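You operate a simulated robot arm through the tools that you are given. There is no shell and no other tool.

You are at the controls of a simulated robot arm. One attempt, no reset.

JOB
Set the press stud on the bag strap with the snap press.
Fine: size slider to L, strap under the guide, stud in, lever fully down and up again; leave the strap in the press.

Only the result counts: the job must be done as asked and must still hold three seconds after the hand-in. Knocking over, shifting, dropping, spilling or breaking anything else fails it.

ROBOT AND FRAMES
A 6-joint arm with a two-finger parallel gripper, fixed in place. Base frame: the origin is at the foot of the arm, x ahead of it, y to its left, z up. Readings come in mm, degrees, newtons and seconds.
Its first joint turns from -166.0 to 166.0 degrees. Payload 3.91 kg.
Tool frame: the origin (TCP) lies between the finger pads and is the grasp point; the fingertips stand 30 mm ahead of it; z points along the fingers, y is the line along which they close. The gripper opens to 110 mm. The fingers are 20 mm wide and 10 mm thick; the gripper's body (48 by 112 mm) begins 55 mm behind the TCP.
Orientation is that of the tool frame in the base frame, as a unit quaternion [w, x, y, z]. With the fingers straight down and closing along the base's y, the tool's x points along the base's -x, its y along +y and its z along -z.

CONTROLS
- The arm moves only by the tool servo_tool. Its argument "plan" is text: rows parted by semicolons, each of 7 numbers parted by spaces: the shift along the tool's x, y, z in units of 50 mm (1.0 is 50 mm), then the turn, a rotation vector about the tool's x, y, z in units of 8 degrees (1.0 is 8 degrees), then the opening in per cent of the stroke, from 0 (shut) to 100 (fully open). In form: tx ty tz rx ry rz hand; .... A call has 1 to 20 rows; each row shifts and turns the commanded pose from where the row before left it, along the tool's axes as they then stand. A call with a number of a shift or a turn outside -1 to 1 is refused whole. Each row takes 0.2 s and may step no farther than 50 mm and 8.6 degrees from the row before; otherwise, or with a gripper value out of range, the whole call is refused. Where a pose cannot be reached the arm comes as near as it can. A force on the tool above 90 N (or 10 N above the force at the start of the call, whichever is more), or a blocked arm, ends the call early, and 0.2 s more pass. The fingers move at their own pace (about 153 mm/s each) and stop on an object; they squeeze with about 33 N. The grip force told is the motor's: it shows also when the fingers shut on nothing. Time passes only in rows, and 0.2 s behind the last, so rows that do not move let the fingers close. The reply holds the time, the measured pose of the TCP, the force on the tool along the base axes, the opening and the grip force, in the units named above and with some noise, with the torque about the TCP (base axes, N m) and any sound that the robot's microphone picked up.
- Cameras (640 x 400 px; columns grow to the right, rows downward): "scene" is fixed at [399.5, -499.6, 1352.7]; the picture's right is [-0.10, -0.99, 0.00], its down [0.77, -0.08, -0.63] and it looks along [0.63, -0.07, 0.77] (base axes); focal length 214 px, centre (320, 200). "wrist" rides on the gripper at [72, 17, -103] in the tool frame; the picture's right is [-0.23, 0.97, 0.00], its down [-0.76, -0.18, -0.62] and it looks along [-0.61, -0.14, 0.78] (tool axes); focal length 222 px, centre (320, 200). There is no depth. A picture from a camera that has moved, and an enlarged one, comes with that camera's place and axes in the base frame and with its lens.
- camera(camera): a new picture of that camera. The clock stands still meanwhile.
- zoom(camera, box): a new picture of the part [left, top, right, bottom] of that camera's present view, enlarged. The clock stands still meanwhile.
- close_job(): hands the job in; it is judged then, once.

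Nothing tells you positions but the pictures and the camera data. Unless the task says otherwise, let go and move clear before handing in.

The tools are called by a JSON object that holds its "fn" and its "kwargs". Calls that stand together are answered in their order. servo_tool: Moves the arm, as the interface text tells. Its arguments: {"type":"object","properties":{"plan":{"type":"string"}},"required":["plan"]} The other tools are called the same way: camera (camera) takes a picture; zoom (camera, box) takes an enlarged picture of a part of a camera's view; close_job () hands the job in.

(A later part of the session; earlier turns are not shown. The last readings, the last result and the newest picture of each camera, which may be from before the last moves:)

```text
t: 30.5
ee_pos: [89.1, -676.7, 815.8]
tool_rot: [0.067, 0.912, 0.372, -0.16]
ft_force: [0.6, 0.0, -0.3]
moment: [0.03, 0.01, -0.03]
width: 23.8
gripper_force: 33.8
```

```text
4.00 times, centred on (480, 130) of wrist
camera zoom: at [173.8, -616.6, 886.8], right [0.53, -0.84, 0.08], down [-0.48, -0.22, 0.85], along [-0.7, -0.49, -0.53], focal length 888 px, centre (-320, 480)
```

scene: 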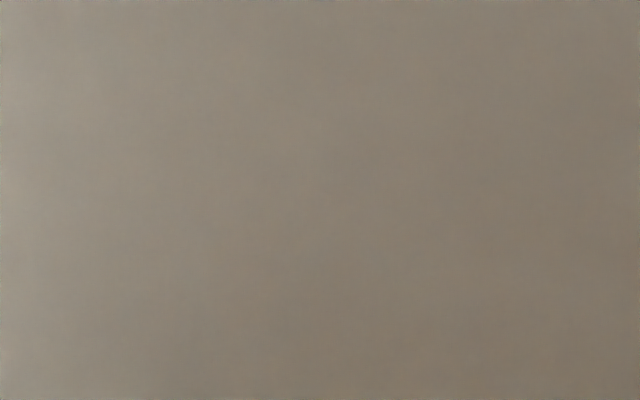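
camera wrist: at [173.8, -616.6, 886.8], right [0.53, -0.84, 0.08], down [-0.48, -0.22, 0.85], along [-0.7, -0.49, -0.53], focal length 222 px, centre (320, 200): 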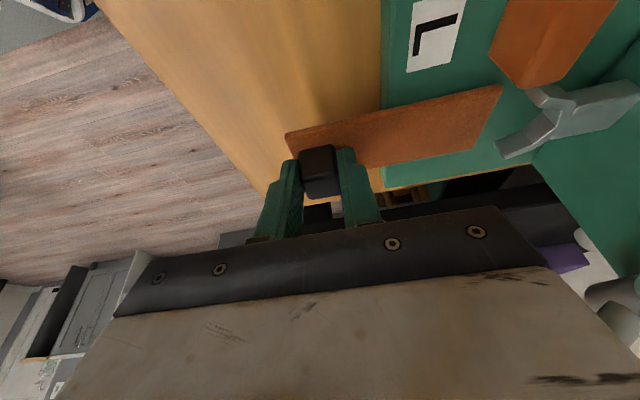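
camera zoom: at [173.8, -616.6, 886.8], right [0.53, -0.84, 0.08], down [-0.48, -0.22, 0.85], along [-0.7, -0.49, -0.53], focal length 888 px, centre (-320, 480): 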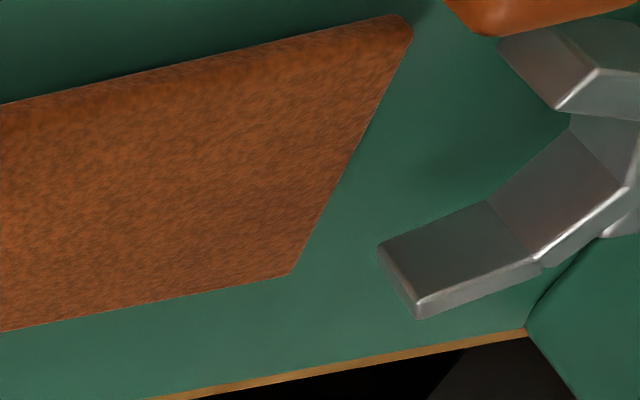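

The strap is level and lines up with the cradle opening. I'll drop 2 mm more and slide it forward under the cradle in small steps.

{"fn": "servo_tool", "kwargs": {"plan": "0.014 0 0.038 0 0 0 0;0.01 0.2 0 0 0 0 0;0.01 0.2 0 0 0 0 0;0 0.2 0 0 0 0 0;0 0 0 0 0 0 0"}}

{"fn": "zoom", "kwargs": {"camera": "wrist", "box": [260, 40, 580, 240]}}

```text
t: 31.7
ee_pos: [113.4, -697.1, 811.3]
tool_rot: [0.066, 0.912, 0.372, -0.16]
ft_force: [0.7, 0.0, -0.2]
moment: [-0.04, -0.04, 0.03]
width: 23.8
gripper_force: 33.4
```

```text
2.00 times, centred on (420, 140) of wrist
camera zoom: at [196.4, -636.8, 882.6], right [0.53, -0.84, 0.08], down [-0.48, -0.22, 0.85], along [-0.7, -0.49, -0.53], focal length 444 px, centre (120, 320)
```

zoom: 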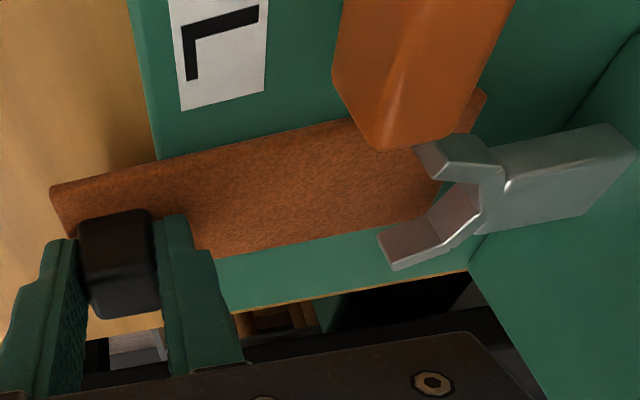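

{"fn": "servo_tool", "kwargs": {"plan": "0 0.15 0 0 0 0 0;0 0.15 0 0 0 0 0;0 0.1 0 0 0 0 0;0 0.1 0 0 0 0 0;0 0 0 0 0 0 0"}}

{"fn": "zoom", "kwargs": {"camera": "wrist", "box": [260, 40, 580, 240]}}

```text
t: 32.9
ee_pos: [129.9, -715.4, 810.4]
tool_rot: [0.067, 0.912, 0.372, -0.16]
ft_force: [-0.6, 0.2, -0.5]
moment: [0.02, 0.02, 0.0]
width: 23.9
gripper_force: 33.0
```

```text
2.00 times, centred on (420, 140) of wrist
camera zoom: at [214.3, -655.4, 882.6], right [0.53, -0.84, 0.08], down [-0.48, -0.22, 0.85], along [-0.7, -0.49, -0.53], focal length 444 px, centre (120, 320)
```

zoom: 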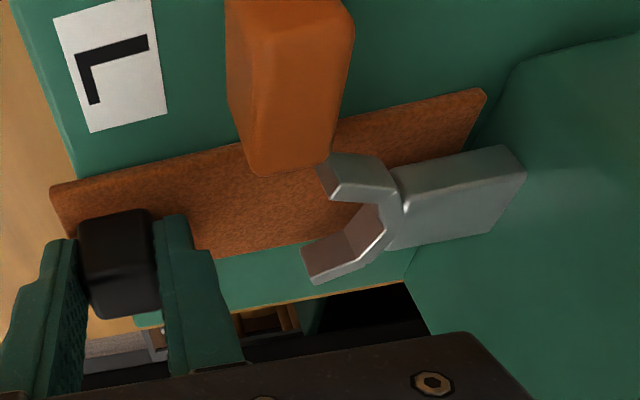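

{"fn": "servo_tool", "kwargs": {"plan": "0 0.04 0 0 0 0 0;0 0.04 0 0 0 0 0;0 0 0 0 0 0 0"}}

{"fn": "zoom", "kwargs": {"camera": "wrist", "box": [260, 40, 580, 240]}}

```text
t: 33.7
ee_pos: [132.8, -719.2, 809.4]
tool_rot: [0.068, 0.911, 0.373, -0.162]
ft_force: [-1.4, 1.7, 8.6]
moment: [0.0, 0.0, 0.02]
width: 23.8
gripper_force: 32.4
```

```text
2.00 times, centred on (420, 140) of wrist
camera zoom: at [216.3, -658.0, 882.3], right [0.53, -0.84, 0.08], down [-0.48, -0.22, 0.85], along [-0.7, -0.49, -0.53], focal length 444 px, centre (120, 320)
```

zoom: 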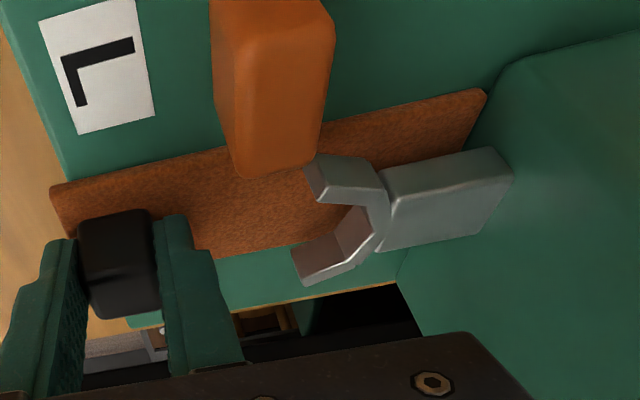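

The strap is now resting on the plate, with its free end up against the head and the cradle above it. I'll open slightly and withdraw along the leaning tool axis.

{"fn": "servo_tool", "kwargs": {"plan": "0 0 0 0 0 0 41;0 0 0 0 0 0 41;0 0 0 0 0 0 41"}}

{"fn": "servo_tool", "kwargs": {"plan": "0 0 -0.4 0 0 0 41;0 0 -0.8 0 0 0 41;0 0 -1 0 0 0 41;0 0 -1 0 0 0 41;0 0 0 0 0 0 41"}}

{"fn": "camera", "kwargs": {"camera": "wrist"}}

{"fn": "zoom", "kwargs": {"camera": "wrist", "box": [220, 40, 480, 220]}}

```text
t: 34.5
ee_pos: [132.8, -719.0, 809.6]
tool_rot: [0.066, 0.912, 0.372, -0.161]
ft_force: [0.9, -0.4, -0.5]
moment: [0.01, -0.01, 0.03]
width: 44.9
gripper_force: 0.1
```

```text
t: 35.7
ee_pos: [173.5, -679.7, 959.6]
tool_rot: [0.065, 0.912, 0.371, -0.161]
ft_force: [-0.2, 0.4, -0.7]
moment: [0.0, 0.0, 0.0]
width: 45.0
gripper_force: 0.1
```

```text
taken
camera wrist: at [257.3, -619.6, 1031.7], right [0.53, -0.85, 0.08], down [-0.48, -0.22, 0.85], along [-0.7, -0.49, -0.53], focal length 222 px, centre (320, 200)
```

wrist: 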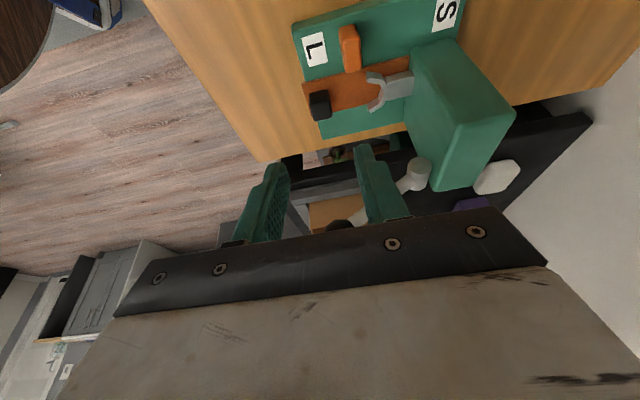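

```text
2.22 times, centred on (350, 130) of wrist
camera zoom: at [257.3, -619.6, 1031.7], right [0.53, -0.85, 0.08], down [-0.48, -0.22, 0.85], along [-0.7, -0.49, -0.53], focal length 494 px, centre (253, 356)
```

zoom: 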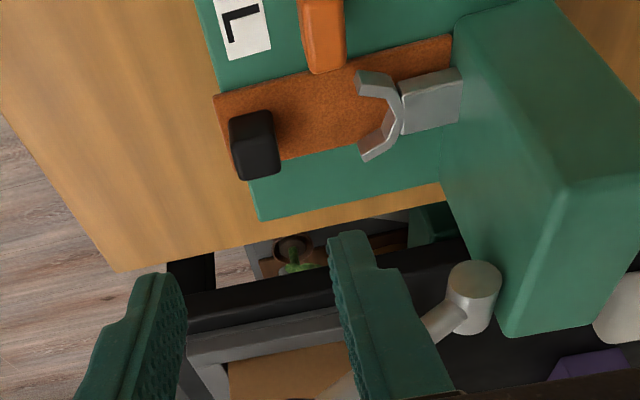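

The strap is in place under the cradle. Next is the L stud, with its top centre at ≈(195.5,−573,796), a square head about 26 mm wide and faces parallel to the press. To clear the head and lever later I'll lean the tool 48° and close along e1, so I go to a pre-grasp first.

{"fn": "servo_tool", "kwargs": {"plan": "0 0 0 0 -1 0 55;0 0 0 0 -1 0 55;0 0 0 0 -1 0 55;0 0 0 0 -0.5 0 55;0.6825 -0.3035 -0.0885 0 0 0 55;0.6825 -0.3035 -0.0885 0 0 0 55;0.6825 -0.3035 -0.0885 0 0 0 55;0.6825 -0.3035 -0.0885 0 0 0 55;0 0 0 0 0 0 55"}}

{"fn": "camera", "kwargs": {"camera": "wrist"}}

{"fn": "zoom", "kwargs": {"camera": "wrist", "box": [200, 70, 440, 230]}}

```text
t: 37.7
ee_pos: [202.7, -563.3, 872.9]
tool_rot: [0.154, 0.846, 0.345, -0.377]
ft_force: [0.0, -0.4, 0.3]
moment: [-0.02, 0.02, 0.01]
width: 60.5
gripper_force: 0.1
```

```text
taken
camera wrist: at [302.0, -487.0, 887.2], right [0.57, -0.8, 0.17], down [-0.16, 0.1, 0.98], along [-0.8, -0.59, -0.07], focal length 222 px, centre (320, 200)
```

wrist: 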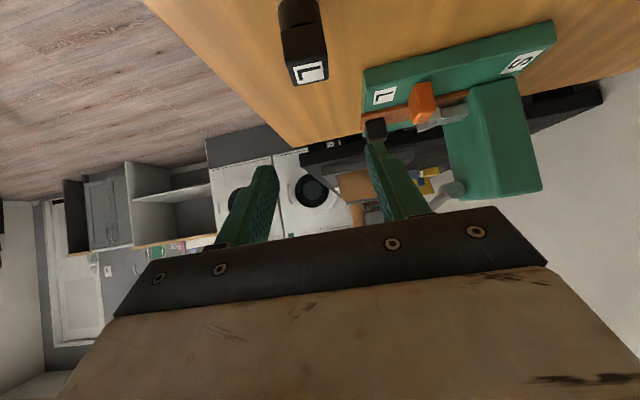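

```text
2.50 times, centred on (320, 150) of wrist
camera zoom: at [302.0, -487.0, 887.2], right [0.57, -0.8, 0.17], down [-0.16, 0.1, 0.98], along [-0.8, -0.59, -0.07], focal length 555 px, centre (320, 325)
```

zoom: 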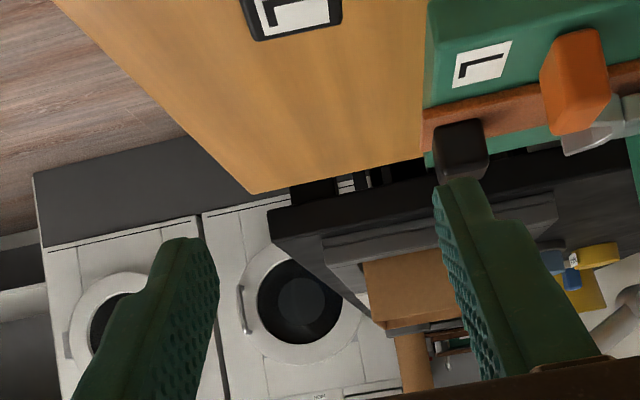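

The stud checks at ≈(196.5,−573). I'll lower vertically so the fingers straddle its head.

{"fn": "servo_tool", "kwargs": {"plan": "0.34 0.054 0.28 0 0 0 55;0.34 0 0.28 0 0 0 55;0.34 0 0.28 0 0 0 55;0 0 0 0 0 0 55"}}

{"fn": "camera", "kwargs": {"camera": "wrist"}}

{"fn": "zoom", "kwargs": {"camera": "wrist", "box": [200, 90, 440, 240]}}

```text
t: 38.7
ee_pos: [207.2, -564.0, 805.3]
tool_rot: [0.153, 0.846, 0.345, -0.376]
ft_force: [0.2, -0.9, 0.0]
moment: [0.01, 0.0, 0.0]
width: 60.6
gripper_force: 0.1
```

```text
taken
camera wrist: at [306.8, -488.4, 820.5], right [0.57, -0.8, 0.17], down [-0.16, 0.1, 0.98], along [-0.8, -0.59, -0.07], focal length 222 px, centre (320, 200)
```

wrist: 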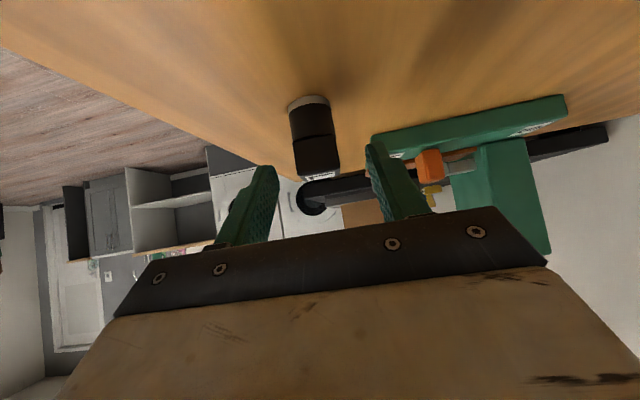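

```text
2.67 times, centred on (320, 165) of wrist
camera zoom: at [306.8, -488.4, 820.5], right [0.57, -0.8, 0.17], down [-0.16, 0.1, 0.98], along [-0.8, -0.59, -0.07], focal length 592 px, centre (320, 293)
```

zoom: 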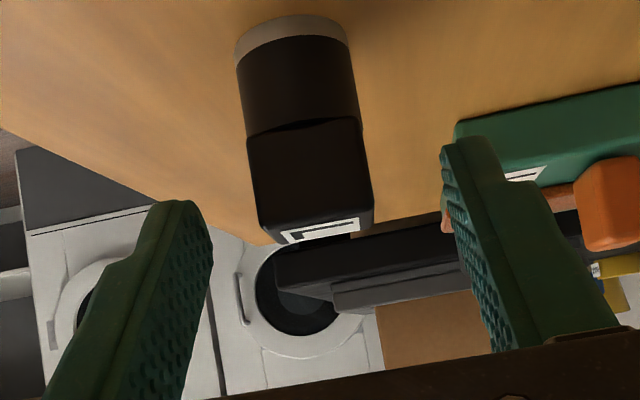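

The fingers straddle the stud's head, which is about 24 mm wide. I'll nudge 1.5 mm to centre and close gradually.

{"fn": "servo_tool", "kwargs": {"plan": "0 -0.03 0 0 0 0 45;0 0 0 0 0 0 36;0 0 0 0 0 0 30;0 0 0 0 0 0 27;0 0 0 0 0 0 25;0 0 0 0 0 0 23;0 0 0 0 0 0 21;0 0 0 0 0 0 15;0 0 0 0 0 0 0;0 0 0 0 0 0 0"}}

{"fn": "zoom", "kwargs": {"camera": "wrist", "box": [200, 90, 440, 240]}}

```text
t: 40.9
ee_pos: [206.2, -562.6, 806.3]
tool_rot: [0.154, 0.846, 0.345, -0.377]
ft_force: [-0.3, 0.3, 1.2]
moment: [-0.05, 0.01, 0.0]
width: 25.1
gripper_force: 33.5
```

```text
2.67 times, centred on (320, 165) of wrist
camera zoom: at [305.7, -487.2, 820.8], right [0.57, -0.8, 0.17], down [-0.16, 0.1, 0.98], along [-0.8, -0.59, -0.07], focal length 592 px, centre (320, 293)
```

zoom: 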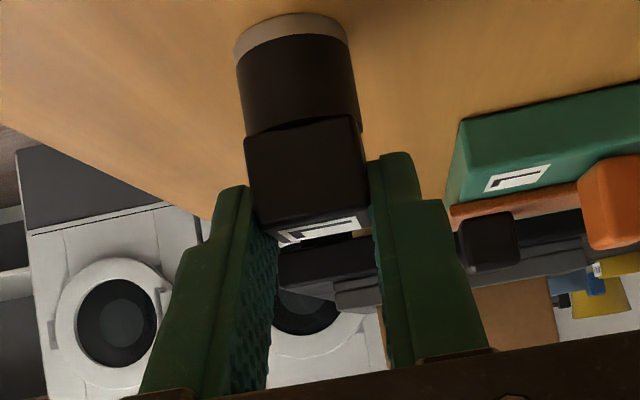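

The stud is held at 25.1 mm between the fingers. I'll lift it 80 mm and carry it to above the strap, just in front of the cradle opening.

{"fn": "servo_tool", "kwargs": {"plan": "-0.396 0 -0.357 0 0 0 0;-0.396 0 -0.357 0 0 0 0;-0.396 0 -0.357 0 0 0 0;-0.53 0.4785 0.589 0 0 0 0;-0.53 0.4785 0.589 0 0 0 0;-0.53 0.4785 0.589 0 0 0 0;-0.53 0.4785 0.589 0 0 0 0;0 0 0 0 0 0 0"}}

{"fn": "camera", "kwargs": {"camera": "wrist"}}

{"fn": "zoom", "kwargs": {"camera": "wrist", "box": [220, 20, 480, 220]}}

```text
t: 42.7
ee_pos: [159.0, -739.7, 884.4]
tool_rot: [0.155, 0.845, 0.346, -0.377]
ft_force: [0.7, 0.8, -1.0]
moment: [-0.01, -0.03, -0.02]
width: 24.8
gripper_force: 33.1
```

```text
taken
camera wrist: at [258.6, -665.2, 898.7], right [0.57, -0.8, 0.17], down [-0.16, 0.09, 0.98], along [-0.8, -0.59, -0.07], focal length 222 px, centre (320, 200)
```

wrist: 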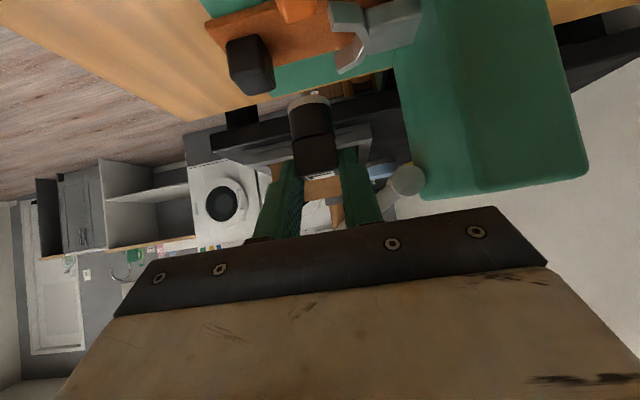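

```text
2.00 times, centred on (350, 120) of wrist
camera zoom: at [258.6, -665.2, 898.7], right [0.57, -0.8, 0.17], down [-0.16, 0.09, 0.98], along [-0.8, -0.59, -0.07], focal length 444 px, centre (260, 360)
```

zoom: 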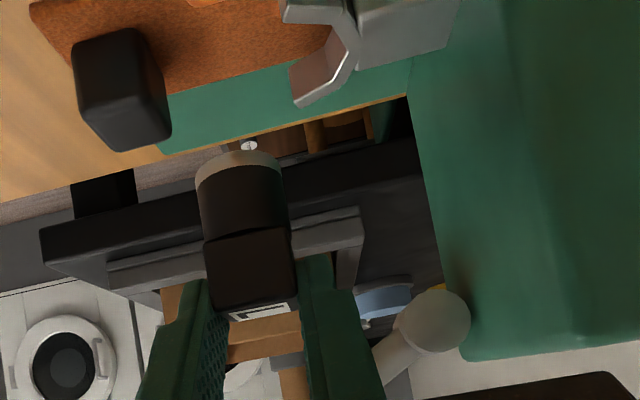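

The stud hangs at s≈640, w≈−418, in line with the cradle and in front of its tips. I'll lower to just above the strap.

{"fn": "servo_tool", "kwargs": {"plan": "0.372 0.02 0.335 0 0 0 0;0.26 0.02 0.234 0 0 0 0;0.08 0 0.072 0 0 0 0;0 0 0 0 0 0 0"}}

{"fn": "camera", "kwargs": {"camera": "wrist"}}

{"fn": "zoom", "kwargs": {"camera": "wrist", "box": [220, 60, 460, 220]}}

```text
t: 43.7
ee_pos: [161.6, -743.7, 835.4]
tool_rot: [0.155, 0.846, 0.345, -0.377]
ft_force: [-0.3, 0.3, -0.3]
moment: [0.02, -0.01, 0.01]
width: 24.9
gripper_force: 32.6
```

```text
taken
camera wrist: at [260.6, -667.3, 850.7], right [0.57, -0.8, 0.17], down [-0.16, 0.1, 0.98], along [-0.8, -0.59, -0.07], focal length 222 px, centre (320, 200)
```

wrist: 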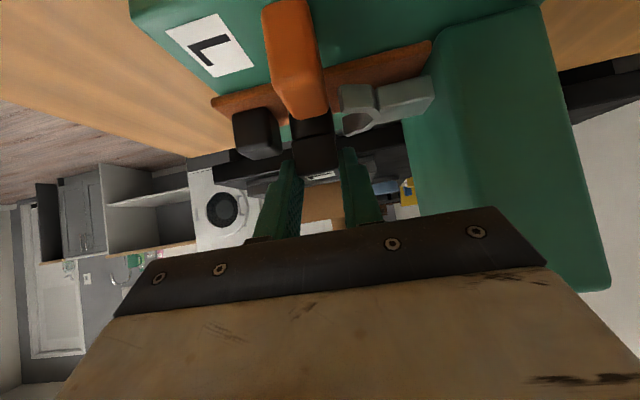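

```text
2.50 times, centred on (340, 140) of wrist
camera zoom: at [260.6, -667.3, 850.7], right [0.57, -0.8, 0.17], down [-0.16, 0.1, 0.98], along [-0.8, -0.59, -0.07], focal length 555 px, centre (270, 350)
```

zoom: 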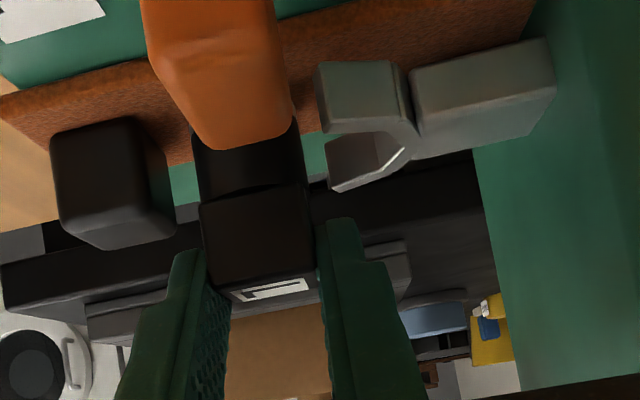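

{"fn": "servo_tool", "kwargs": {"plan": "0 0.12 0 0 0 0 0;0 0.12 0 0 0 0 0;0 0.12 0 0 0 0 0;0 0 0 0 0 0 0"}}

{"fn": "zoom", "kwargs": {"camera": "wrist", "box": [220, 60, 460, 220]}}

```text
t: 44.7
ee_pos: [174.3, -756.5, 836.8]
tool_rot: [0.153, 0.846, 0.345, -0.376]
ft_force: [0.0, 0.3, -0.6]
moment: [-0.03, 0.02, 0.01]
width: 24.8
gripper_force: 32.8
```

```text
2.50 times, centred on (340, 140) of wrist
camera zoom: at [273.8, -680.6, 851.8], right [0.57, -0.8, 0.17], down [-0.16, 0.09, 0.98], along [-0.8, -0.59, -0.07], focal length 555 px, centre (270, 350)
```

zoom: 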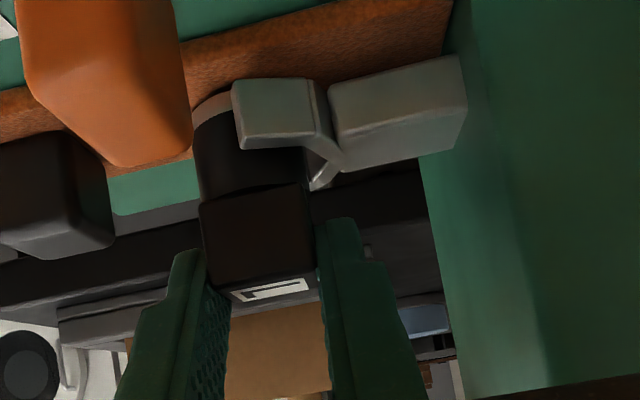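

{"fn": "servo_tool", "kwargs": {"plan": "0 0.04 0 0 0 0 0;0 0.02 0 0 0 0 0;0 0 0 0 0 0 0"}}

{"fn": "zoom", "kwargs": {"camera": "wrist", "box": [220, 60, 460, 220]}}

```text
t: 45.5
ee_pos: [176.4, -758.6, 837.3]
tool_rot: [0.154, 0.846, 0.345, -0.376]
ft_force: [-0.1, 0.6, -0.6]
moment: [-0.01, -0.01, 0.01]
width: 25.1
gripper_force: 32.9
```

```text
2.50 times, centred on (340, 140) of wrist
camera zoom: at [276.3, -682.7, 851.6], right [0.57, -0.8, 0.17], down [-0.16, 0.1, 0.98], along [-0.8, -0.59, -0.07], focal length 555 px, centre (270, 350)
```

zoom: 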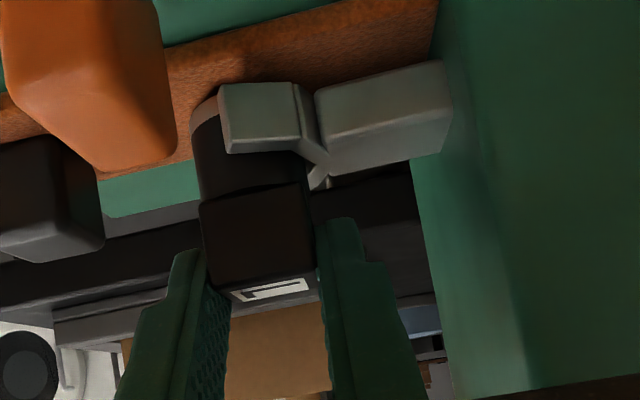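

The stud is inside the cradle with no contact force. I'll lower it gently onto the strap, watching the force.

{"fn": "servo_tool", "kwargs": {"plan": "0.0223 0 0.0201 0 0 0 0;0.0223 0 0.0201 0 0 0 0;0 0 0 0 0 0 0"}}

{"fn": "servo_tool", "kwargs": {"plan": "0.0223 0 0.0201 0 0 0 0;0 0 0 0 0 0 0"}}

{"fn": "zoom", "kwargs": {"camera": "wrist", "box": [220, 60, 460, 220]}}

```text
t: 46.3
ee_pos: [177.0, -758.3, 834.3]
tool_rot: [0.154, 0.846, 0.345, -0.377]
ft_force: [1.0, -0.1, 0.4]
moment: [0.01, 0.01, -0.02]
width: 24.8
gripper_force: 33.0
```

```text
t: 46.9
ee_pos: [175.7, -758.5, 833.5]
tool_rot: [0.155, 0.845, 0.345, -0.377]
ft_force: [1.0, 0.5, 10.3]
moment: [-0.03, 0.1, 0.01]
width: 25.0
gripper_force: 32.9
```

```text
2.50 times, centred on (340, 140) of wrist
camera zoom: at [275.9, -682.9, 848.4], right [0.57, -0.8, 0.17], down [-0.16, 0.1, 0.98], along [-0.8, -0.59, -0.07], focal length 555 px, centre (270, 350)
```

zoom: 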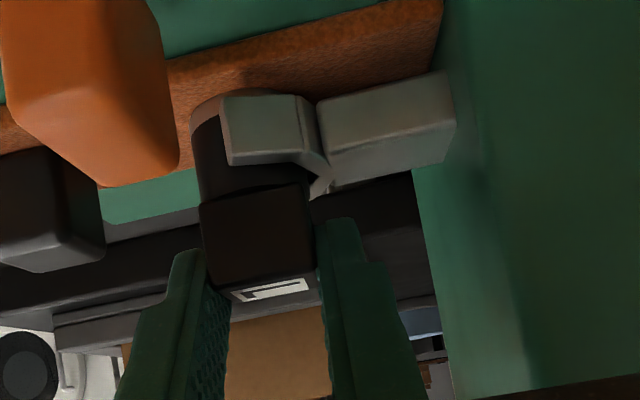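

It shows about 10 N of upward force, so the stud is seated on the strap inside the cradle. I'll release and withdraw along the tool axis.

{"fn": "servo_tool", "kwargs": {"plan": "0 0 0 0 0 0 30;0 0 0 0 0 0 41;0 0 0 0 0 0 41;0 0 0 0 0 0 41"}}

{"fn": "zoom", "kwargs": {"camera": "wrist", "box": [220, 60, 460, 220]}}

{"fn": "servo_tool", "kwargs": {"plan": "0 0 -0.3 0 0 0 41;0 0 -0.6 0 0 0 41;0 0 -1 0 0 0 41;0 0 -1 0 0 0 41;0 0 0 0 0 0 41"}}

{"fn": "camera", "kwargs": {"camera": "wrist"}}

{"fn": "zoom", "kwargs": {"camera": "wrist", "box": [220, 60, 460, 220]}}

```text
t: 47.9
ee_pos: [175.8, -757.9, 832.1]
tool_rot: [0.154, 0.846, 0.345, -0.377]
ft_force: [0.1, 0.2, -0.3]
moment: [-0.01, -0.02, -0.03]
width: 45.2
gripper_force: 0.0
```

```text
2.50 times, centred on (340, 140) of wrist
camera zoom: at [275.8, -682.7, 847.4], right [0.57, -0.8, 0.17], down [-0.16, 0.1, 0.98], along [-0.8, -0.59, -0.07], focal length 555 px, centre (270, 350)
```

zoom: 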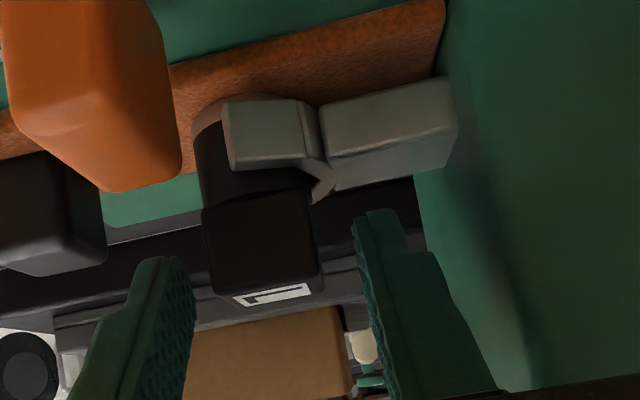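

```text
t: 49.1
ee_pos: [252.4, -680.6, 929.2]
tool_rot: [0.155, 0.846, 0.345, -0.377]
ft_force: [0.4, 0.3, 0.0]
moment: [0.03, 0.02, -0.02]
width: 44.9
gripper_force: 0.1
```

```text
taken
camera wrist: at [352.0, -604.8, 944.0], right [0.57, -0.8, 0.17], down [-0.16, 0.1, 0.98], along [-0.8, -0.59, -0.07], focal length 222 px, centre (320, 200)
```

wrist: 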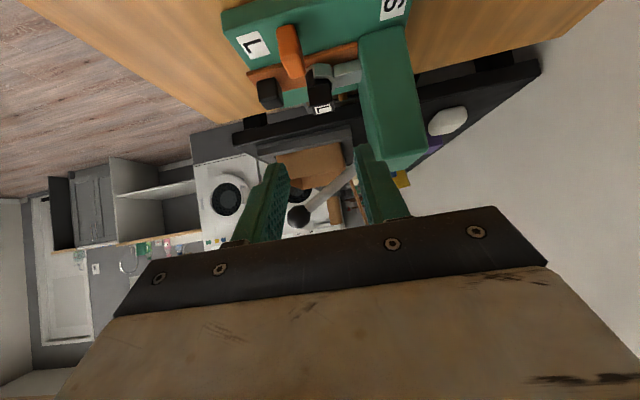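

```text
2.50 times, centred on (340, 140) of wrist
camera zoom: at [352.0, -604.8, 944.0], right [0.57, -0.8, 0.17], down [-0.16, 0.1, 0.98], along [-0.8, -0.59, -0.07], focal length 555 px, centre (270, 350)
```

zoom: 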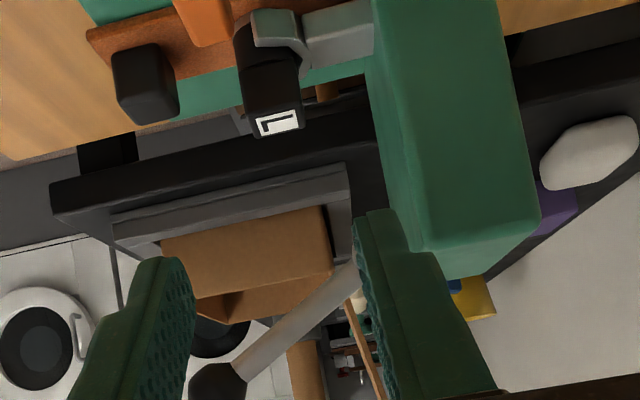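

The stud stands in the cradle on the strap. The lever knob is at about s≈604, w≈−470, z≈939, and its pivot at s≈702, z≈880, so the lever swings in the vertical e1 plane. I'll level the tool, turn 90° so the fingers close across that plane, and go over the knob.

{"fn": "servo_tool", "kwargs": {"plan": "0 0 0 0 1 0 60;0 0 0 0 1 0 60;0 0 0 0 1 0 60;0 0 0 0 1 0 60;0 0 0 0 1 0 60;0 0 0 0 1 0 60;0 0 -1 0 0 0 60;0 0 -1 0 0 0 60;0 0 0 0 0 -1 60;0 0 0 0 0 -1 60;0 0 0 0 0 -1 60;0 0 0 0 0 -1 60;0 0 0 0 0 -1 60;0 0 0 0 0 -1 60;0 0 0 0 0 -1 60;0 0 0 0 0 -1 60;0 0 0 0 0 -1 60;0 0 0 0 0 -1 60;0 0 0 0 0 -1 60;0 0 0 0 0 -0.25 60"}}

{"fn": "servo_tool", "kwargs": {"plan": "0 0 0 0 0 0 60"}}

{"fn": "camera", "kwargs": {"camera": "wrist"}}

```text
t: 53.3
ee_pos: [253.7, -682.6, 1029.0]
tool_rot: [0.001, 0.386, 0.922, 0.0]
ft_force: [-0.1, 0.5, -0.3]
moment: [0.0, 0.0, 0.01]
width: 66.0
gripper_force: 0.0
```

```text
t: 53.7
ee_pos: [253.8, -682.6, 1029.7]
tool_rot: [0.0, 0.388, 0.922, 0.001]
ft_force: [-0.7, 0.8, 0.4]
moment: [-0.03, 0.0, 0.01]
width: 66.1
gripper_force: 0.1
```

```text
taken
camera wrist: at [212.9, -619.1, 1132.2], right [0.85, 0.52, 0.0], down [0.41, -0.67, 0.62], along [0.32, -0.53, -0.78], focal length 222 px, centre (320, 200)
```

wrist: 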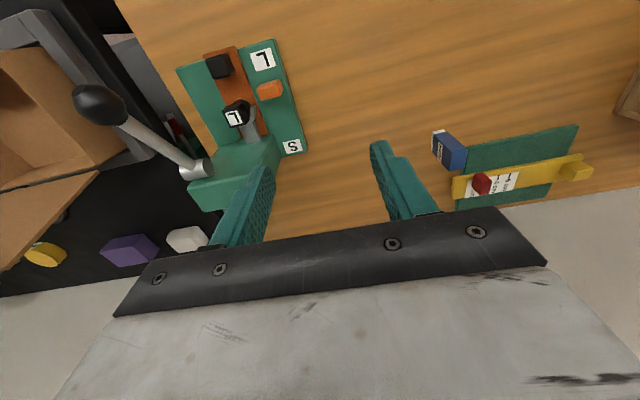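

{"fn": "servo_tool", "kwargs": {"plan": "0.3165 -0.8715 0 0 0 0 70;0.3165 -0.8715 0 0 0 0 70;0.3165 -0.8715 0 0 0 0 70;0.3165 -0.8715 0 0 0 0 70;0 0 0 0 0 0 70"}}

{"fn": "camera", "kwargs": {"camera": "wrist"}}

```text
t: 54.9
ee_pos: [81.8, -759.8, 1029.9]
tool_rot: [0.001, 0.387, 0.922, 0.0]
ft_force: [0.2, 0.2, -0.6]
moment: [0.02, 0.0, 0.03]
width: 76.9
gripper_force: 0.0
```

```text
taken
camera wrist: at [42.0, -696.5, 1132.6], right [0.85, 0.52, 0.0], down [0.41, -0.67, 0.62], along [0.32, -0.53, -0.78], focal length 222 px, centre (320, 200)
```

wrist: 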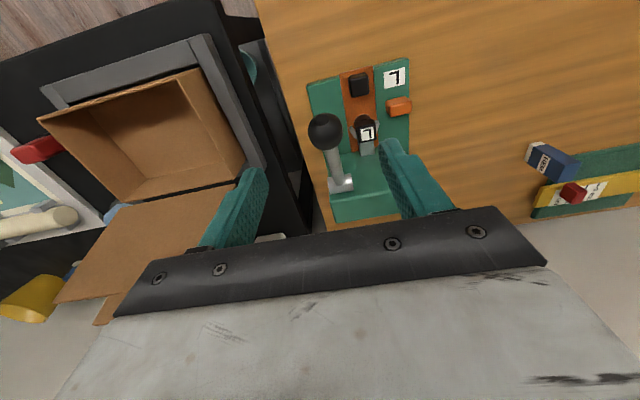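

{"fn": "servo_tool", "kwargs": {"plan": "-0.034 0.06 0.6 0 0 0 70;0 0 0.6 0 0 0 70;0 0 0.6 0 0 0 70;0 0 0 0 0 0 70"}}

{"fn": "camera", "kwargs": {"camera": "wrist"}}

{"fn": "zoom", "kwargs": {"camera": "wrist", "box": [200, 80, 460, 240]}}

```text
t: 55.9
ee_pos: [87.7, -760.7, 940.2]
tool_rot: [0.001, 0.388, 0.922, 0.0]
ft_force: [-0.2, 0.4, 0.4]
moment: [0.02, -0.01, 0.03]
width: 76.9
gripper_force: 0.0
```

```text
taken
camera wrist: at [46.7, -696.0, 1043.0], right [0.85, 0.52, 0.0], down [0.41, -0.67, 0.62], along [0.32, -0.53, -0.78], focal length 222 px, centre (320, 200)
```

wrist: 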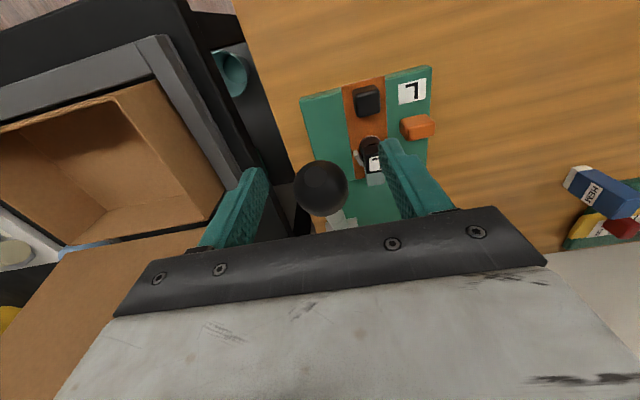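

```text
2.46 times, centred on (330, 160) of wrist
camera zoom: at [46.7, -696.0, 1043.0], right [0.85, 0.52, 0.0], down [0.41, -0.67, 0.62], along [0.32, -0.53, -0.78], focal length 547 px, centre (295, 298)
```

zoom: 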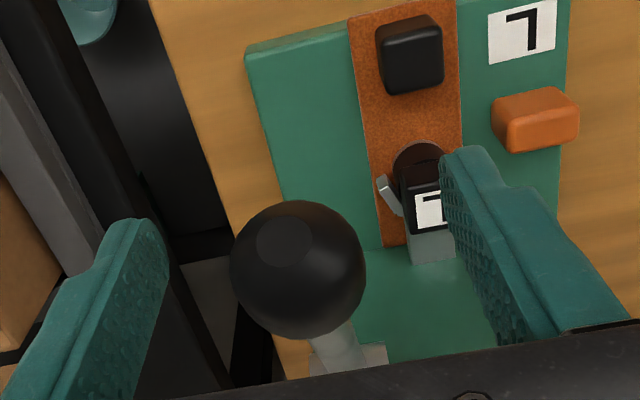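

The knob sits between the fingers. I'll centre, grip it and start following its arc downward a little to feel the lever.

{"fn": "servo_tool", "kwargs": {"plan": "0.05 0 0 0 0 0 45;0 0 0 0 0 0 35;0 0 0 0 0 0 28;0 0 0 0 0 0 0;0 0 0 0 0 0 0;0 0 0 0 0 0 0"}}

{"fn": "servo_tool", "kwargs": {"plan": "0.102 0 0.194 0 0 0 0;0.076 0 0.184 0 0 0 0;0 0 0 0 0 0 0"}}

{"fn": "camera", "kwargs": {"camera": "wrist"}}

```text
t: 57.3
ee_pos: [85.0, -757.2, 939.2]
tool_rot: [0.0, 0.387, 0.922, 0.0]
ft_force: [5.0, 6.8, -2.7]
moment: [0.07, 0.13, 0.08]
width: 29.9
gripper_force: 44.7
```

```text
t: 58.1
ee_pos: [79.2, -751.0, 923.1]
tool_rot: [0.001, 0.387, 0.922, -0.001]
ft_force: [11.5, -3.3, 8.5]
moment: [-0.96, -0.87, 0.04]
width: 30.1
gripper_force: 45.2
```

```text
taken
camera wrist: at [38.8, -686.9, 1024.2], right [0.85, 0.52, 0.0], down [0.41, -0.67, 0.62], along [0.32, -0.53, -0.78], focal length 222 px, centre (320, 200)
```

wrist: 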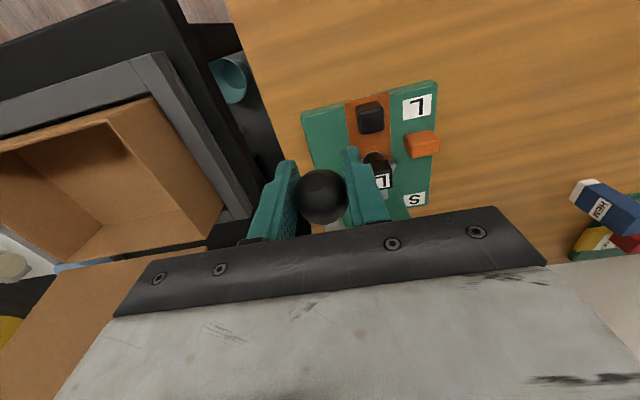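

The lever is moving, with about 12 N of resistance along the arc. I'll continue down the arc and monitor.

{"fn": "servo_tool", "kwargs": {"plan": "0.04 0 0.19 0 0 0 0;0.03 0 0.196 0 0 0 0;0.02 0 0.196 0 0 0 0;0 0 0 0 0 0 0"}}

{"fn": "camera", "kwargs": {"camera": "wrist"}}

```text
t: 59.1
ee_pos: [73.8, -746.3, 891.4]
tool_rot: [0.0, 0.388, 0.922, -0.001]
ft_force: [-2.9, 13.6, 9.3]
moment: [-0.79, -0.7, 0.03]
width: 29.8
gripper_force: 45.0
```

```text
taken
camera wrist: at [34.3, -682.4, 994.2], right [0.86, 0.52, 0.0], down [0.41, -0.67, 0.62], along [0.32, -0.53, -0.78], focal length 222 px, centre (320, 200)
```

wrist: 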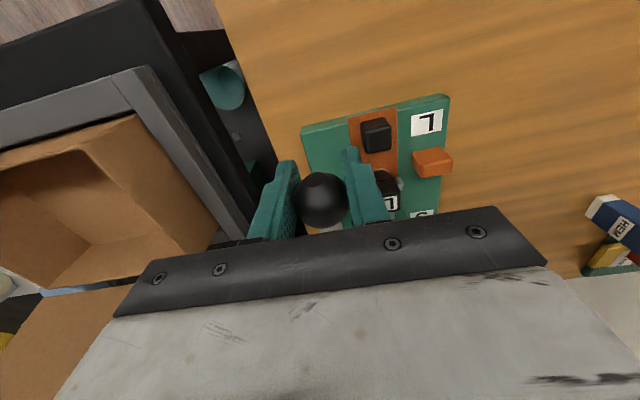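

{"fn": "servo_tool", "kwargs": {"plan": "0.03 0.01 0.2 0 0 0 0;0.01 0.01 0.2 0 0 0 0;-0.01 0 0.196 0 0 0 0;0 0 0 0 0 0 0"}}

{"fn": "camera", "kwargs": {"camera": "wrist"}}

```text
t: 60.1
ee_pos: [74.5, -746.8, 862.4]
tool_rot: [0.001, 0.387, 0.922, -0.002]
ft_force: [-9.2, -21.9, 12.0]
moment: [-0.84, -0.9, -0.07]
width: 30.0
gripper_force: 45.2
```

```text
taken
camera wrist: at [34.6, -682.3, 966.1], right [0.85, 0.52, 0.0], down [0.41, -0.67, 0.63], along [0.32, -0.54, -0.78], focal length 222 px, centre (320, 200)
```

wrist: 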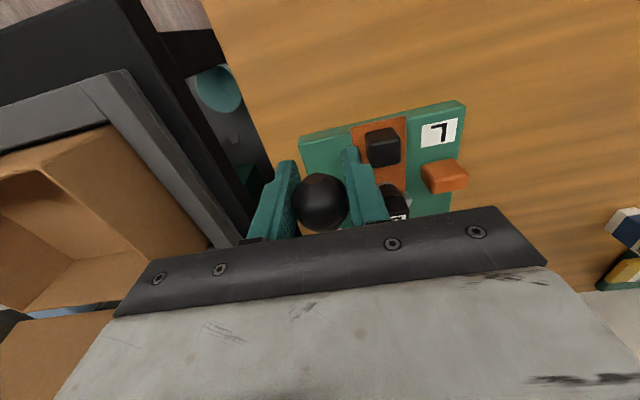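

{"fn": "servo_tool", "kwargs": {"plan": "-0.05 -0.014 0.196 0 0 0 0;-0.06 0 0.19 0 0 0 0;0 0 0 0 0 0 0"}}

{"fn": "camera", "kwargs": {"camera": "wrist"}}

```text
t: 60.9
ee_pos: [78.0, -749.7, 843.1]
tool_rot: [0.0, 0.388, 0.922, 0.0]
ft_force: [-22.7, -1.8, 5.2]
moment: [-0.73, -0.9, -0.09]
width: 30.1
gripper_force: 44.8
```

```text
taken
camera wrist: at [37.6, -685.7, 945.2], right [0.86, 0.52, 0.0], down [0.4, -0.67, 0.62], along [0.32, -0.53, -0.78], focal length 222 px, centre (320, 200)
```

wrist: 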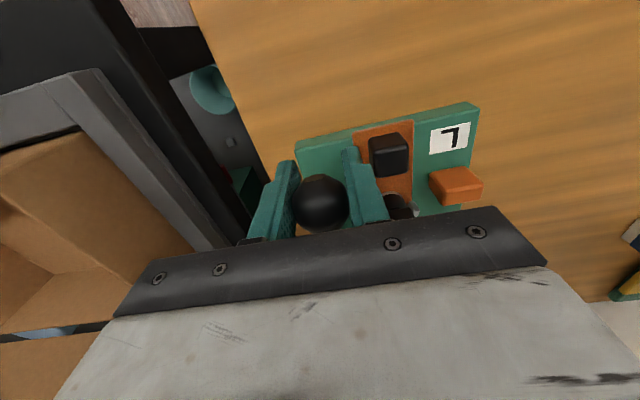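

{"fn": "servo_tool", "kwargs": {"plan": "-0.06 -0.01 0.184 0 0 0 0;-0.088 0 0.176 0 0 0 0;0 0 0 0 0 0 0"}}

{"fn": "camera", "kwargs": {"camera": "wrist"}}

```text
t: 61.7
ee_pos: [83.6, -755.8, 823.6]
tool_rot: [0.0, 0.387, 0.922, 0.001]
ft_force: [-18.7, 2.3, 2.1]
moment: [-0.74, -0.93, -0.09]
width: 29.9
gripper_force: 45.0
```

```text
taken
camera wrist: at [44.0, -692.4, 926.4], right [0.85, 0.52, 0.0], down [0.41, -0.67, 0.62], along [0.32, -0.53, -0.78], focal length 222 px, centre (320, 200)
```

wrist: 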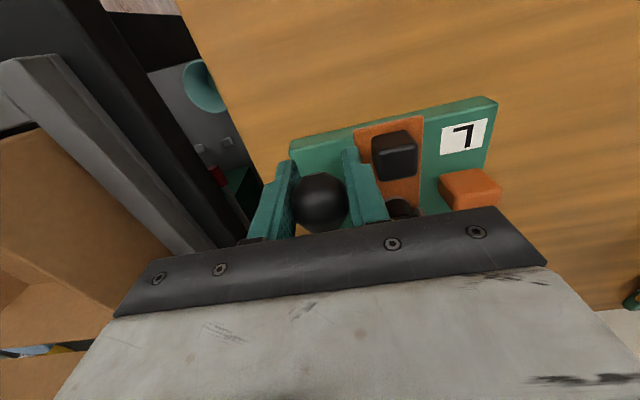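

{"fn": "servo_tool", "kwargs": {"plan": "-0.09 -0.01 0.16 0 0 0 0;0 0 0 0 0 0 0"}}

{"fn": "camera", "kwargs": {"camera": "wrist"}}

```text
t: 62.3
ee_pos: [87.5, -760.0, 815.9]
tool_rot: [0.001, 0.388, 0.922, 0.0]
ft_force: [-8.3, 3.2, 10.1]
moment: [-0.34, -0.41, -0.03]
width: 29.8
gripper_force: 45.0
```

```text
taken
camera wrist: at [47.3, -695.6, 918.9], right [0.85, 0.52, 0.0], down [0.41, -0.67, 0.62], along [0.32, -0.53, -0.78], focal length 222 px, centre (320, 200)
```

wrist: 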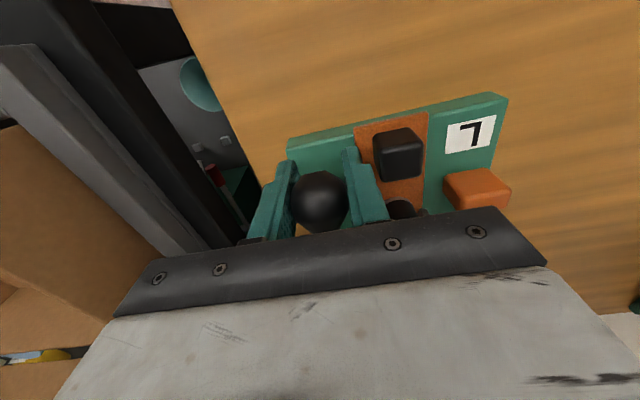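

{"fn": "servo_tool", "kwargs": {"plan": "-0.045 -0.005 0.07 0 0 0 0;0 0 0 0 0 0 0"}}

{"fn": "zoom", "kwargs": {"camera": "wrist", "box": [230, 90, 430, 240]}}

```text
t: 62.9
ee_pos: [88.9, -760.8, 813.7]
tool_rot: [0.0, 0.386, 0.923, 0.0]
ft_force: [-0.8, 19.5, 33.1]
moment: [-0.22, 0.0, 0.05]
width: 30.1
gripper_force: 44.7
```

```text
2.67 times, centred on (330, 165) of wrist
camera zoom: at [48.2, -696.5, 916.5], right [0.85, 0.52, 0.0], down [0.41, -0.67, 0.63], along [0.32, -0.53, -0.78], focal length 592 px, centre (293, 293)
```

zoom: 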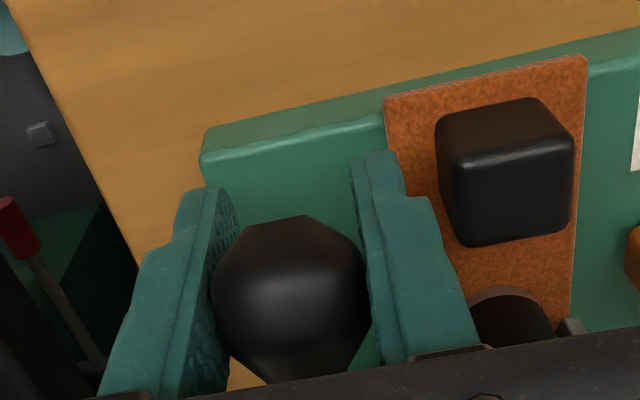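

The upward force jumped to 33 N with the fingertips still about 14 mm above the plate, so the lever has met its lower stop. One more small press will confirm it.

{"fn": "servo_tool", "kwargs": {"plan": "-0.02 0 0.045 0 0 0 0;0 0 0 0 0 0 0;0 0 0 0 0 0 0"}}

{"fn": "camera", "kwargs": {"camera": "wrist"}}

```text
t: 63.7
ee_pos: [89.4, -760.6, 811.5]
tool_rot: [0.0, 0.387, 0.922, -0.001]
ft_force: [5.4, 19.5, 33.4]
moment: [-0.21, 0.02, 0.01]
width: 30.1
gripper_force: 44.7
```

```text
taken
camera wrist: at [48.8, -697.0, 914.6], right [0.85, 0.52, 0.0], down [0.41, -0.67, 0.63], along [0.32, -0.53, -0.78], focal length 222 px, centre (320, 200)
```

wrist: 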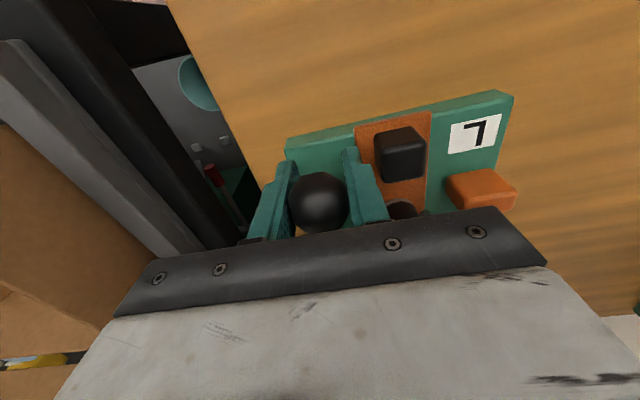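

{"fn": "servo_tool", "kwargs": {"plan": "0 0 0 0 0 0 38;0 0 0 0 0 0 38;0 0 0 0 0 0 38"}}

{"fn": "camera", "kwargs": {"camera": "wrist"}}

{"fn": "zoom", "kwargs": {"camera": "wrist", "box": [230, 90, 430, 240]}}

```text
t: 64.5
ee_pos: [88.0, -761.1, 809.5]
tool_rot: [0.0, 0.388, 0.922, 0.001]
ft_force: [0.6, 0.0, -0.4]
moment: [0.02, 0.0, -0.03]
width: 41.6
gripper_force: 0.2
```

```text
taken
camera wrist: at [48.2, -698.1, 912.8], right [0.85, 0.52, 0.0], down [0.41, -0.67, 0.62], along [0.32, -0.53, -0.78], focal length 222 px, centre (320, 200)
```

wrist: 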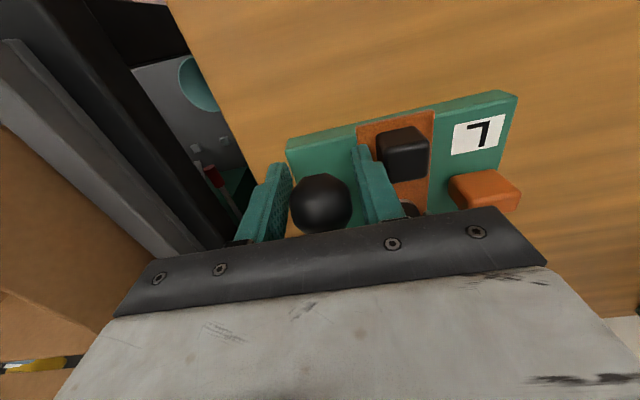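

```text
2.67 times, centred on (330, 165) of wrist
camera zoom: at [48.2, -698.1, 912.8], right [0.85, 0.52, 0.0], down [0.41, -0.67, 0.62], along [0.32, -0.53, -0.78], focal length 592 px, centre (293, 293)
```

zoom: 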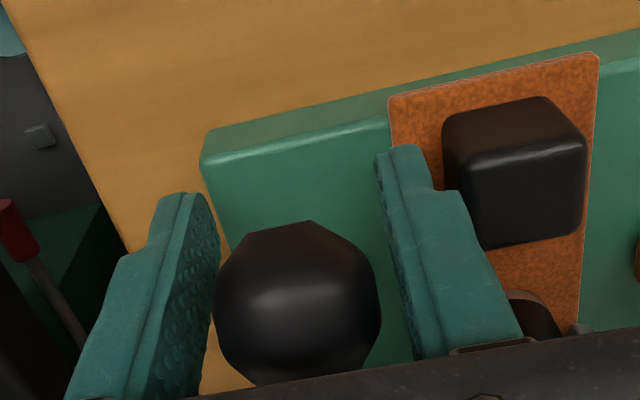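

With the grip open the lever stays down, so it has no spring return. To be sure it is fully down, I'll rise, close the fingers and press on top of the knob.

{"fn": "servo_tool", "kwargs": {"plan": "0 0 -0.62 0 0 0 38;0 0 -0.62 0 0 0 38;-0.06 -0.03 0 0 0 0 0;0 0 0 0 0 0 0;0 0 0 0 0 0 0"}}

{"fn": "camera", "kwargs": {"camera": "wrist"}}

{"fn": "zoom", "kwargs": {"camera": "wrist", "box": [230, 90, 430, 240]}}

```text
t: 65.7
ee_pos: [89.8, -764.8, 874.3]
tool_rot: [0.001, 0.387, 0.922, -0.001]
ft_force: [-2.6, 7.6, 21.2]
moment: [0.16, -0.12, 0.02]
width: 0.0
gripper_force: 33.2
```

```text
taken
camera wrist: at [49.2, -700.9, 977.2], right [0.85, 0.52, 0.0], down [0.41, -0.67, 0.63], along [0.32, -0.54, -0.78], focal length 222 px, centre (320, 200)
```

wrist: 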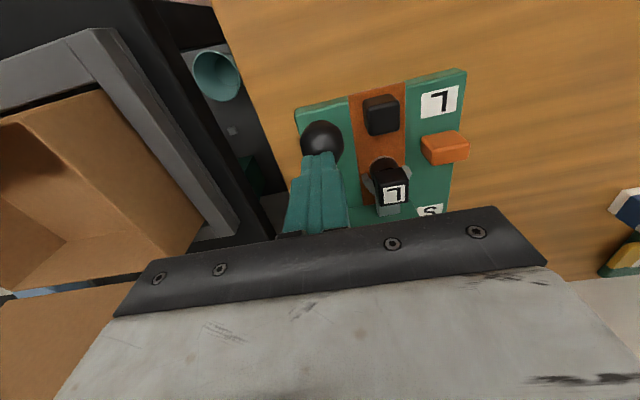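

```text
2.67 times, centred on (330, 165) of wrist
camera zoom: at [49.2, -700.9, 977.2], right [0.85, 0.52, 0.0], down [0.41, -0.67, 0.63], along [0.32, -0.54, -0.78], focal length 592 px, centre (293, 293)
```

zoom: 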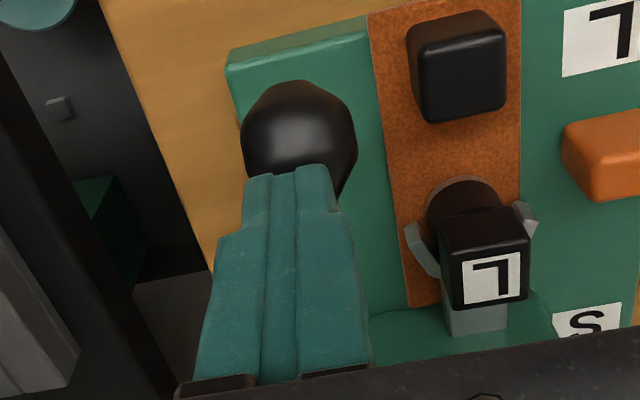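

The closed fingertips are already resting on the knob and lever with 21 N. I'll press further in small steps to see whether it still moves.

{"fn": "servo_tool", "kwargs": {"plan": "0 0 0.06 0 0 0 0;0 0 0 0 0 0 0"}}

{"fn": "servo_tool", "kwargs": {"plan": "0 0 0.06 0 0 0 0;0 0 0 0 0 0 0"}}

{"fn": "zoom", "kwargs": {"camera": "wrist", "box": [230, 90, 430, 240]}}

```text
t: 66.3
ee_pos: [88.2, -764.8, 873.3]
tool_rot: [0.001, 0.388, 0.922, -0.003]
ft_force: [-2.7, 11.1, 45.7]
moment: [0.08, -0.31, 0.03]
width: 0.0
gripper_force: 33.0
```

```text
t: 66.9
ee_pos: [88.4, -765.1, 873.0]
tool_rot: [0.002, 0.387, 0.922, -0.005]
ft_force: [-6.2, 8.8, 61.4]
moment: [0.05, -0.23, 0.05]
width: 0.2
gripper_force: 33.3
```

```text
2.67 times, centred on (330, 165) of wrist
camera zoom: at [48.6, -700.1, 975.4], right [0.85, 0.52, -0.01], down [0.41, -0.66, 0.63], along [0.32, -0.54, -0.78], focal length 592 px, centre (293, 293)
```

zoom: 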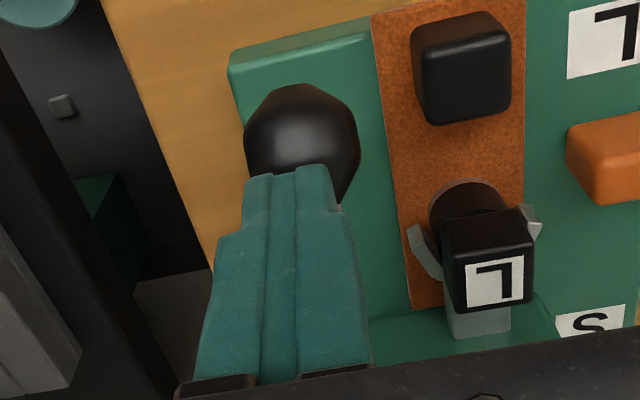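

The force climbs to 61 N with no more movement, so the lever is hard on its lower stop. I'll back off, open, go around the knob again, grip it and bring the lever back up.

{"fn": "servo_tool", "kwargs": {"plan": "0 0 -0.3 0 0 0 0;0.03 0.02 0 0 0 0 38;0 0 0 0 0 0 38;0 0 0 0 0 0 38"}}

{"fn": "zoom", "kwargs": {"camera": "wrist", "box": [230, 90, 430, 240]}}

```text
t: 67.9
ee_pos: [89.1, -763.5, 882.3]
tool_rot: [0.0, 0.387, 0.922, 0.0]
ft_force: [0.0, -0.7, 0.4]
moment: [0.01, -0.01, -0.01]
width: 41.8
gripper_force: 0.1
```

```text
2.67 times, centred on (330, 165) of wrist
camera zoom: at [49.3, -699.3, 985.0], right [0.85, 0.52, 0.0], down [0.41, -0.67, 0.62], along [0.32, -0.53, -0.78], focal length 592 px, centre (293, 293)
```

zoom: 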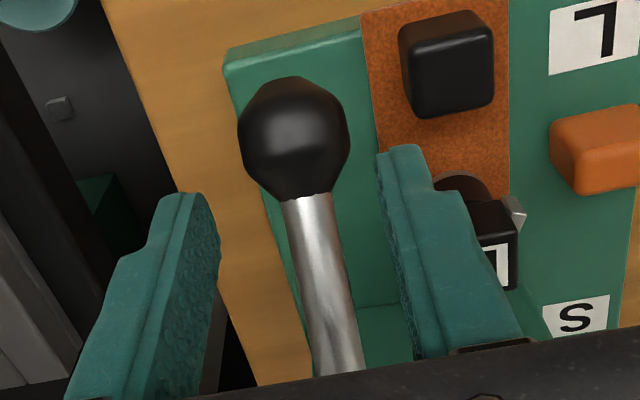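

{"fn": "servo_tool", "kwargs": {"plan": "0 0 0.5 0 0 0 38;0 0 0.5 0 0 0 38;0 0 0.33 0 0 0 38;0 0 0 0 0 0 38;0 0 0 0 0 0 32;0 0 0 0 0 0 20;0 0 0 0 0 0 0;0 0 0 0 0 0 0;0 0 0 0 0 0 0"}}

{"fn": "camera", "kwargs": {"camera": "wrist"}}

```text
t: 69.9
ee_pos: [89.7, -761.9, 814.4]
tool_rot: [0.0, 0.386, 0.922, 0.002]
ft_force: [13.1, 21.5, -2.0]
moment: [-0.09, 0.36, 0.01]
width: 29.7
gripper_force: 44.5
```

```text
taken
camera wrist: at [49.5, -698.2, 917.8], right [0.85, 0.52, 0.0], down [0.41, -0.67, 0.62], along [0.32, -0.53, -0.78], focal length 222 px, centre (320, 200)
```

wrist: 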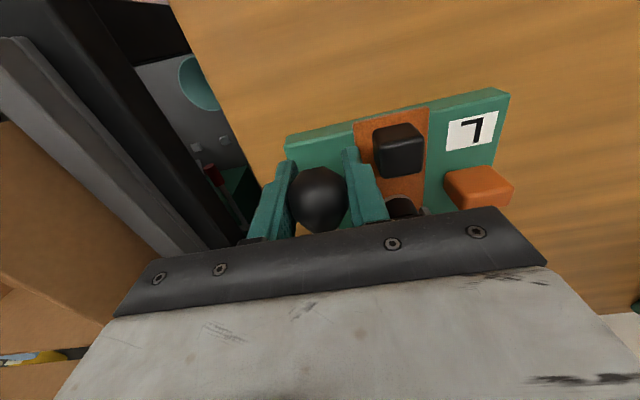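

{"fn": "servo_tool", "kwargs": {"plan": "0.154 0.014 -0.234 0 0 0 0;0.092 0 -0.176 0 0 0 0;0.076 0 -0.184 0 0 0 0;0 0 0 0 0 0 0"}}

{"fn": "camera", "kwargs": {"camera": "wrist"}}

```text
t: 70.9
ee_pos: [78.8, -751.5, 845.1]
tool_rot: [0.001, 0.387, 0.922, -0.001]
ft_force: [23.5, -3.0, -4.8]
moment: [0.67, 0.95, 0.02]
width: 30.0
gripper_force: 44.4
```

```text
taken
camera wrist: at [38.8, -687.1, 948.5], right [0.85, 0.52, 0.0], down [0.41, -0.67, 0.62], along [0.32, -0.53, -0.78], focal length 222 px, centre (320, 200)
```

wrist: 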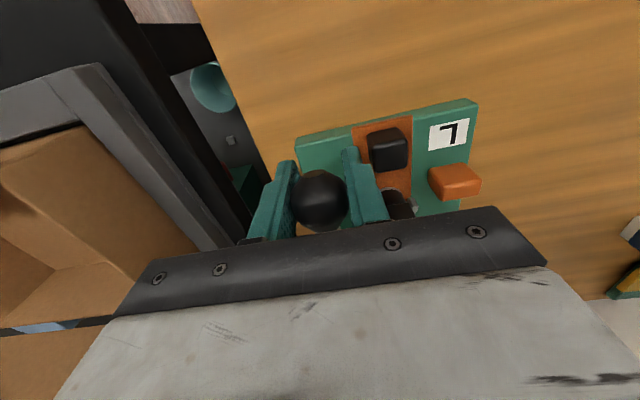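

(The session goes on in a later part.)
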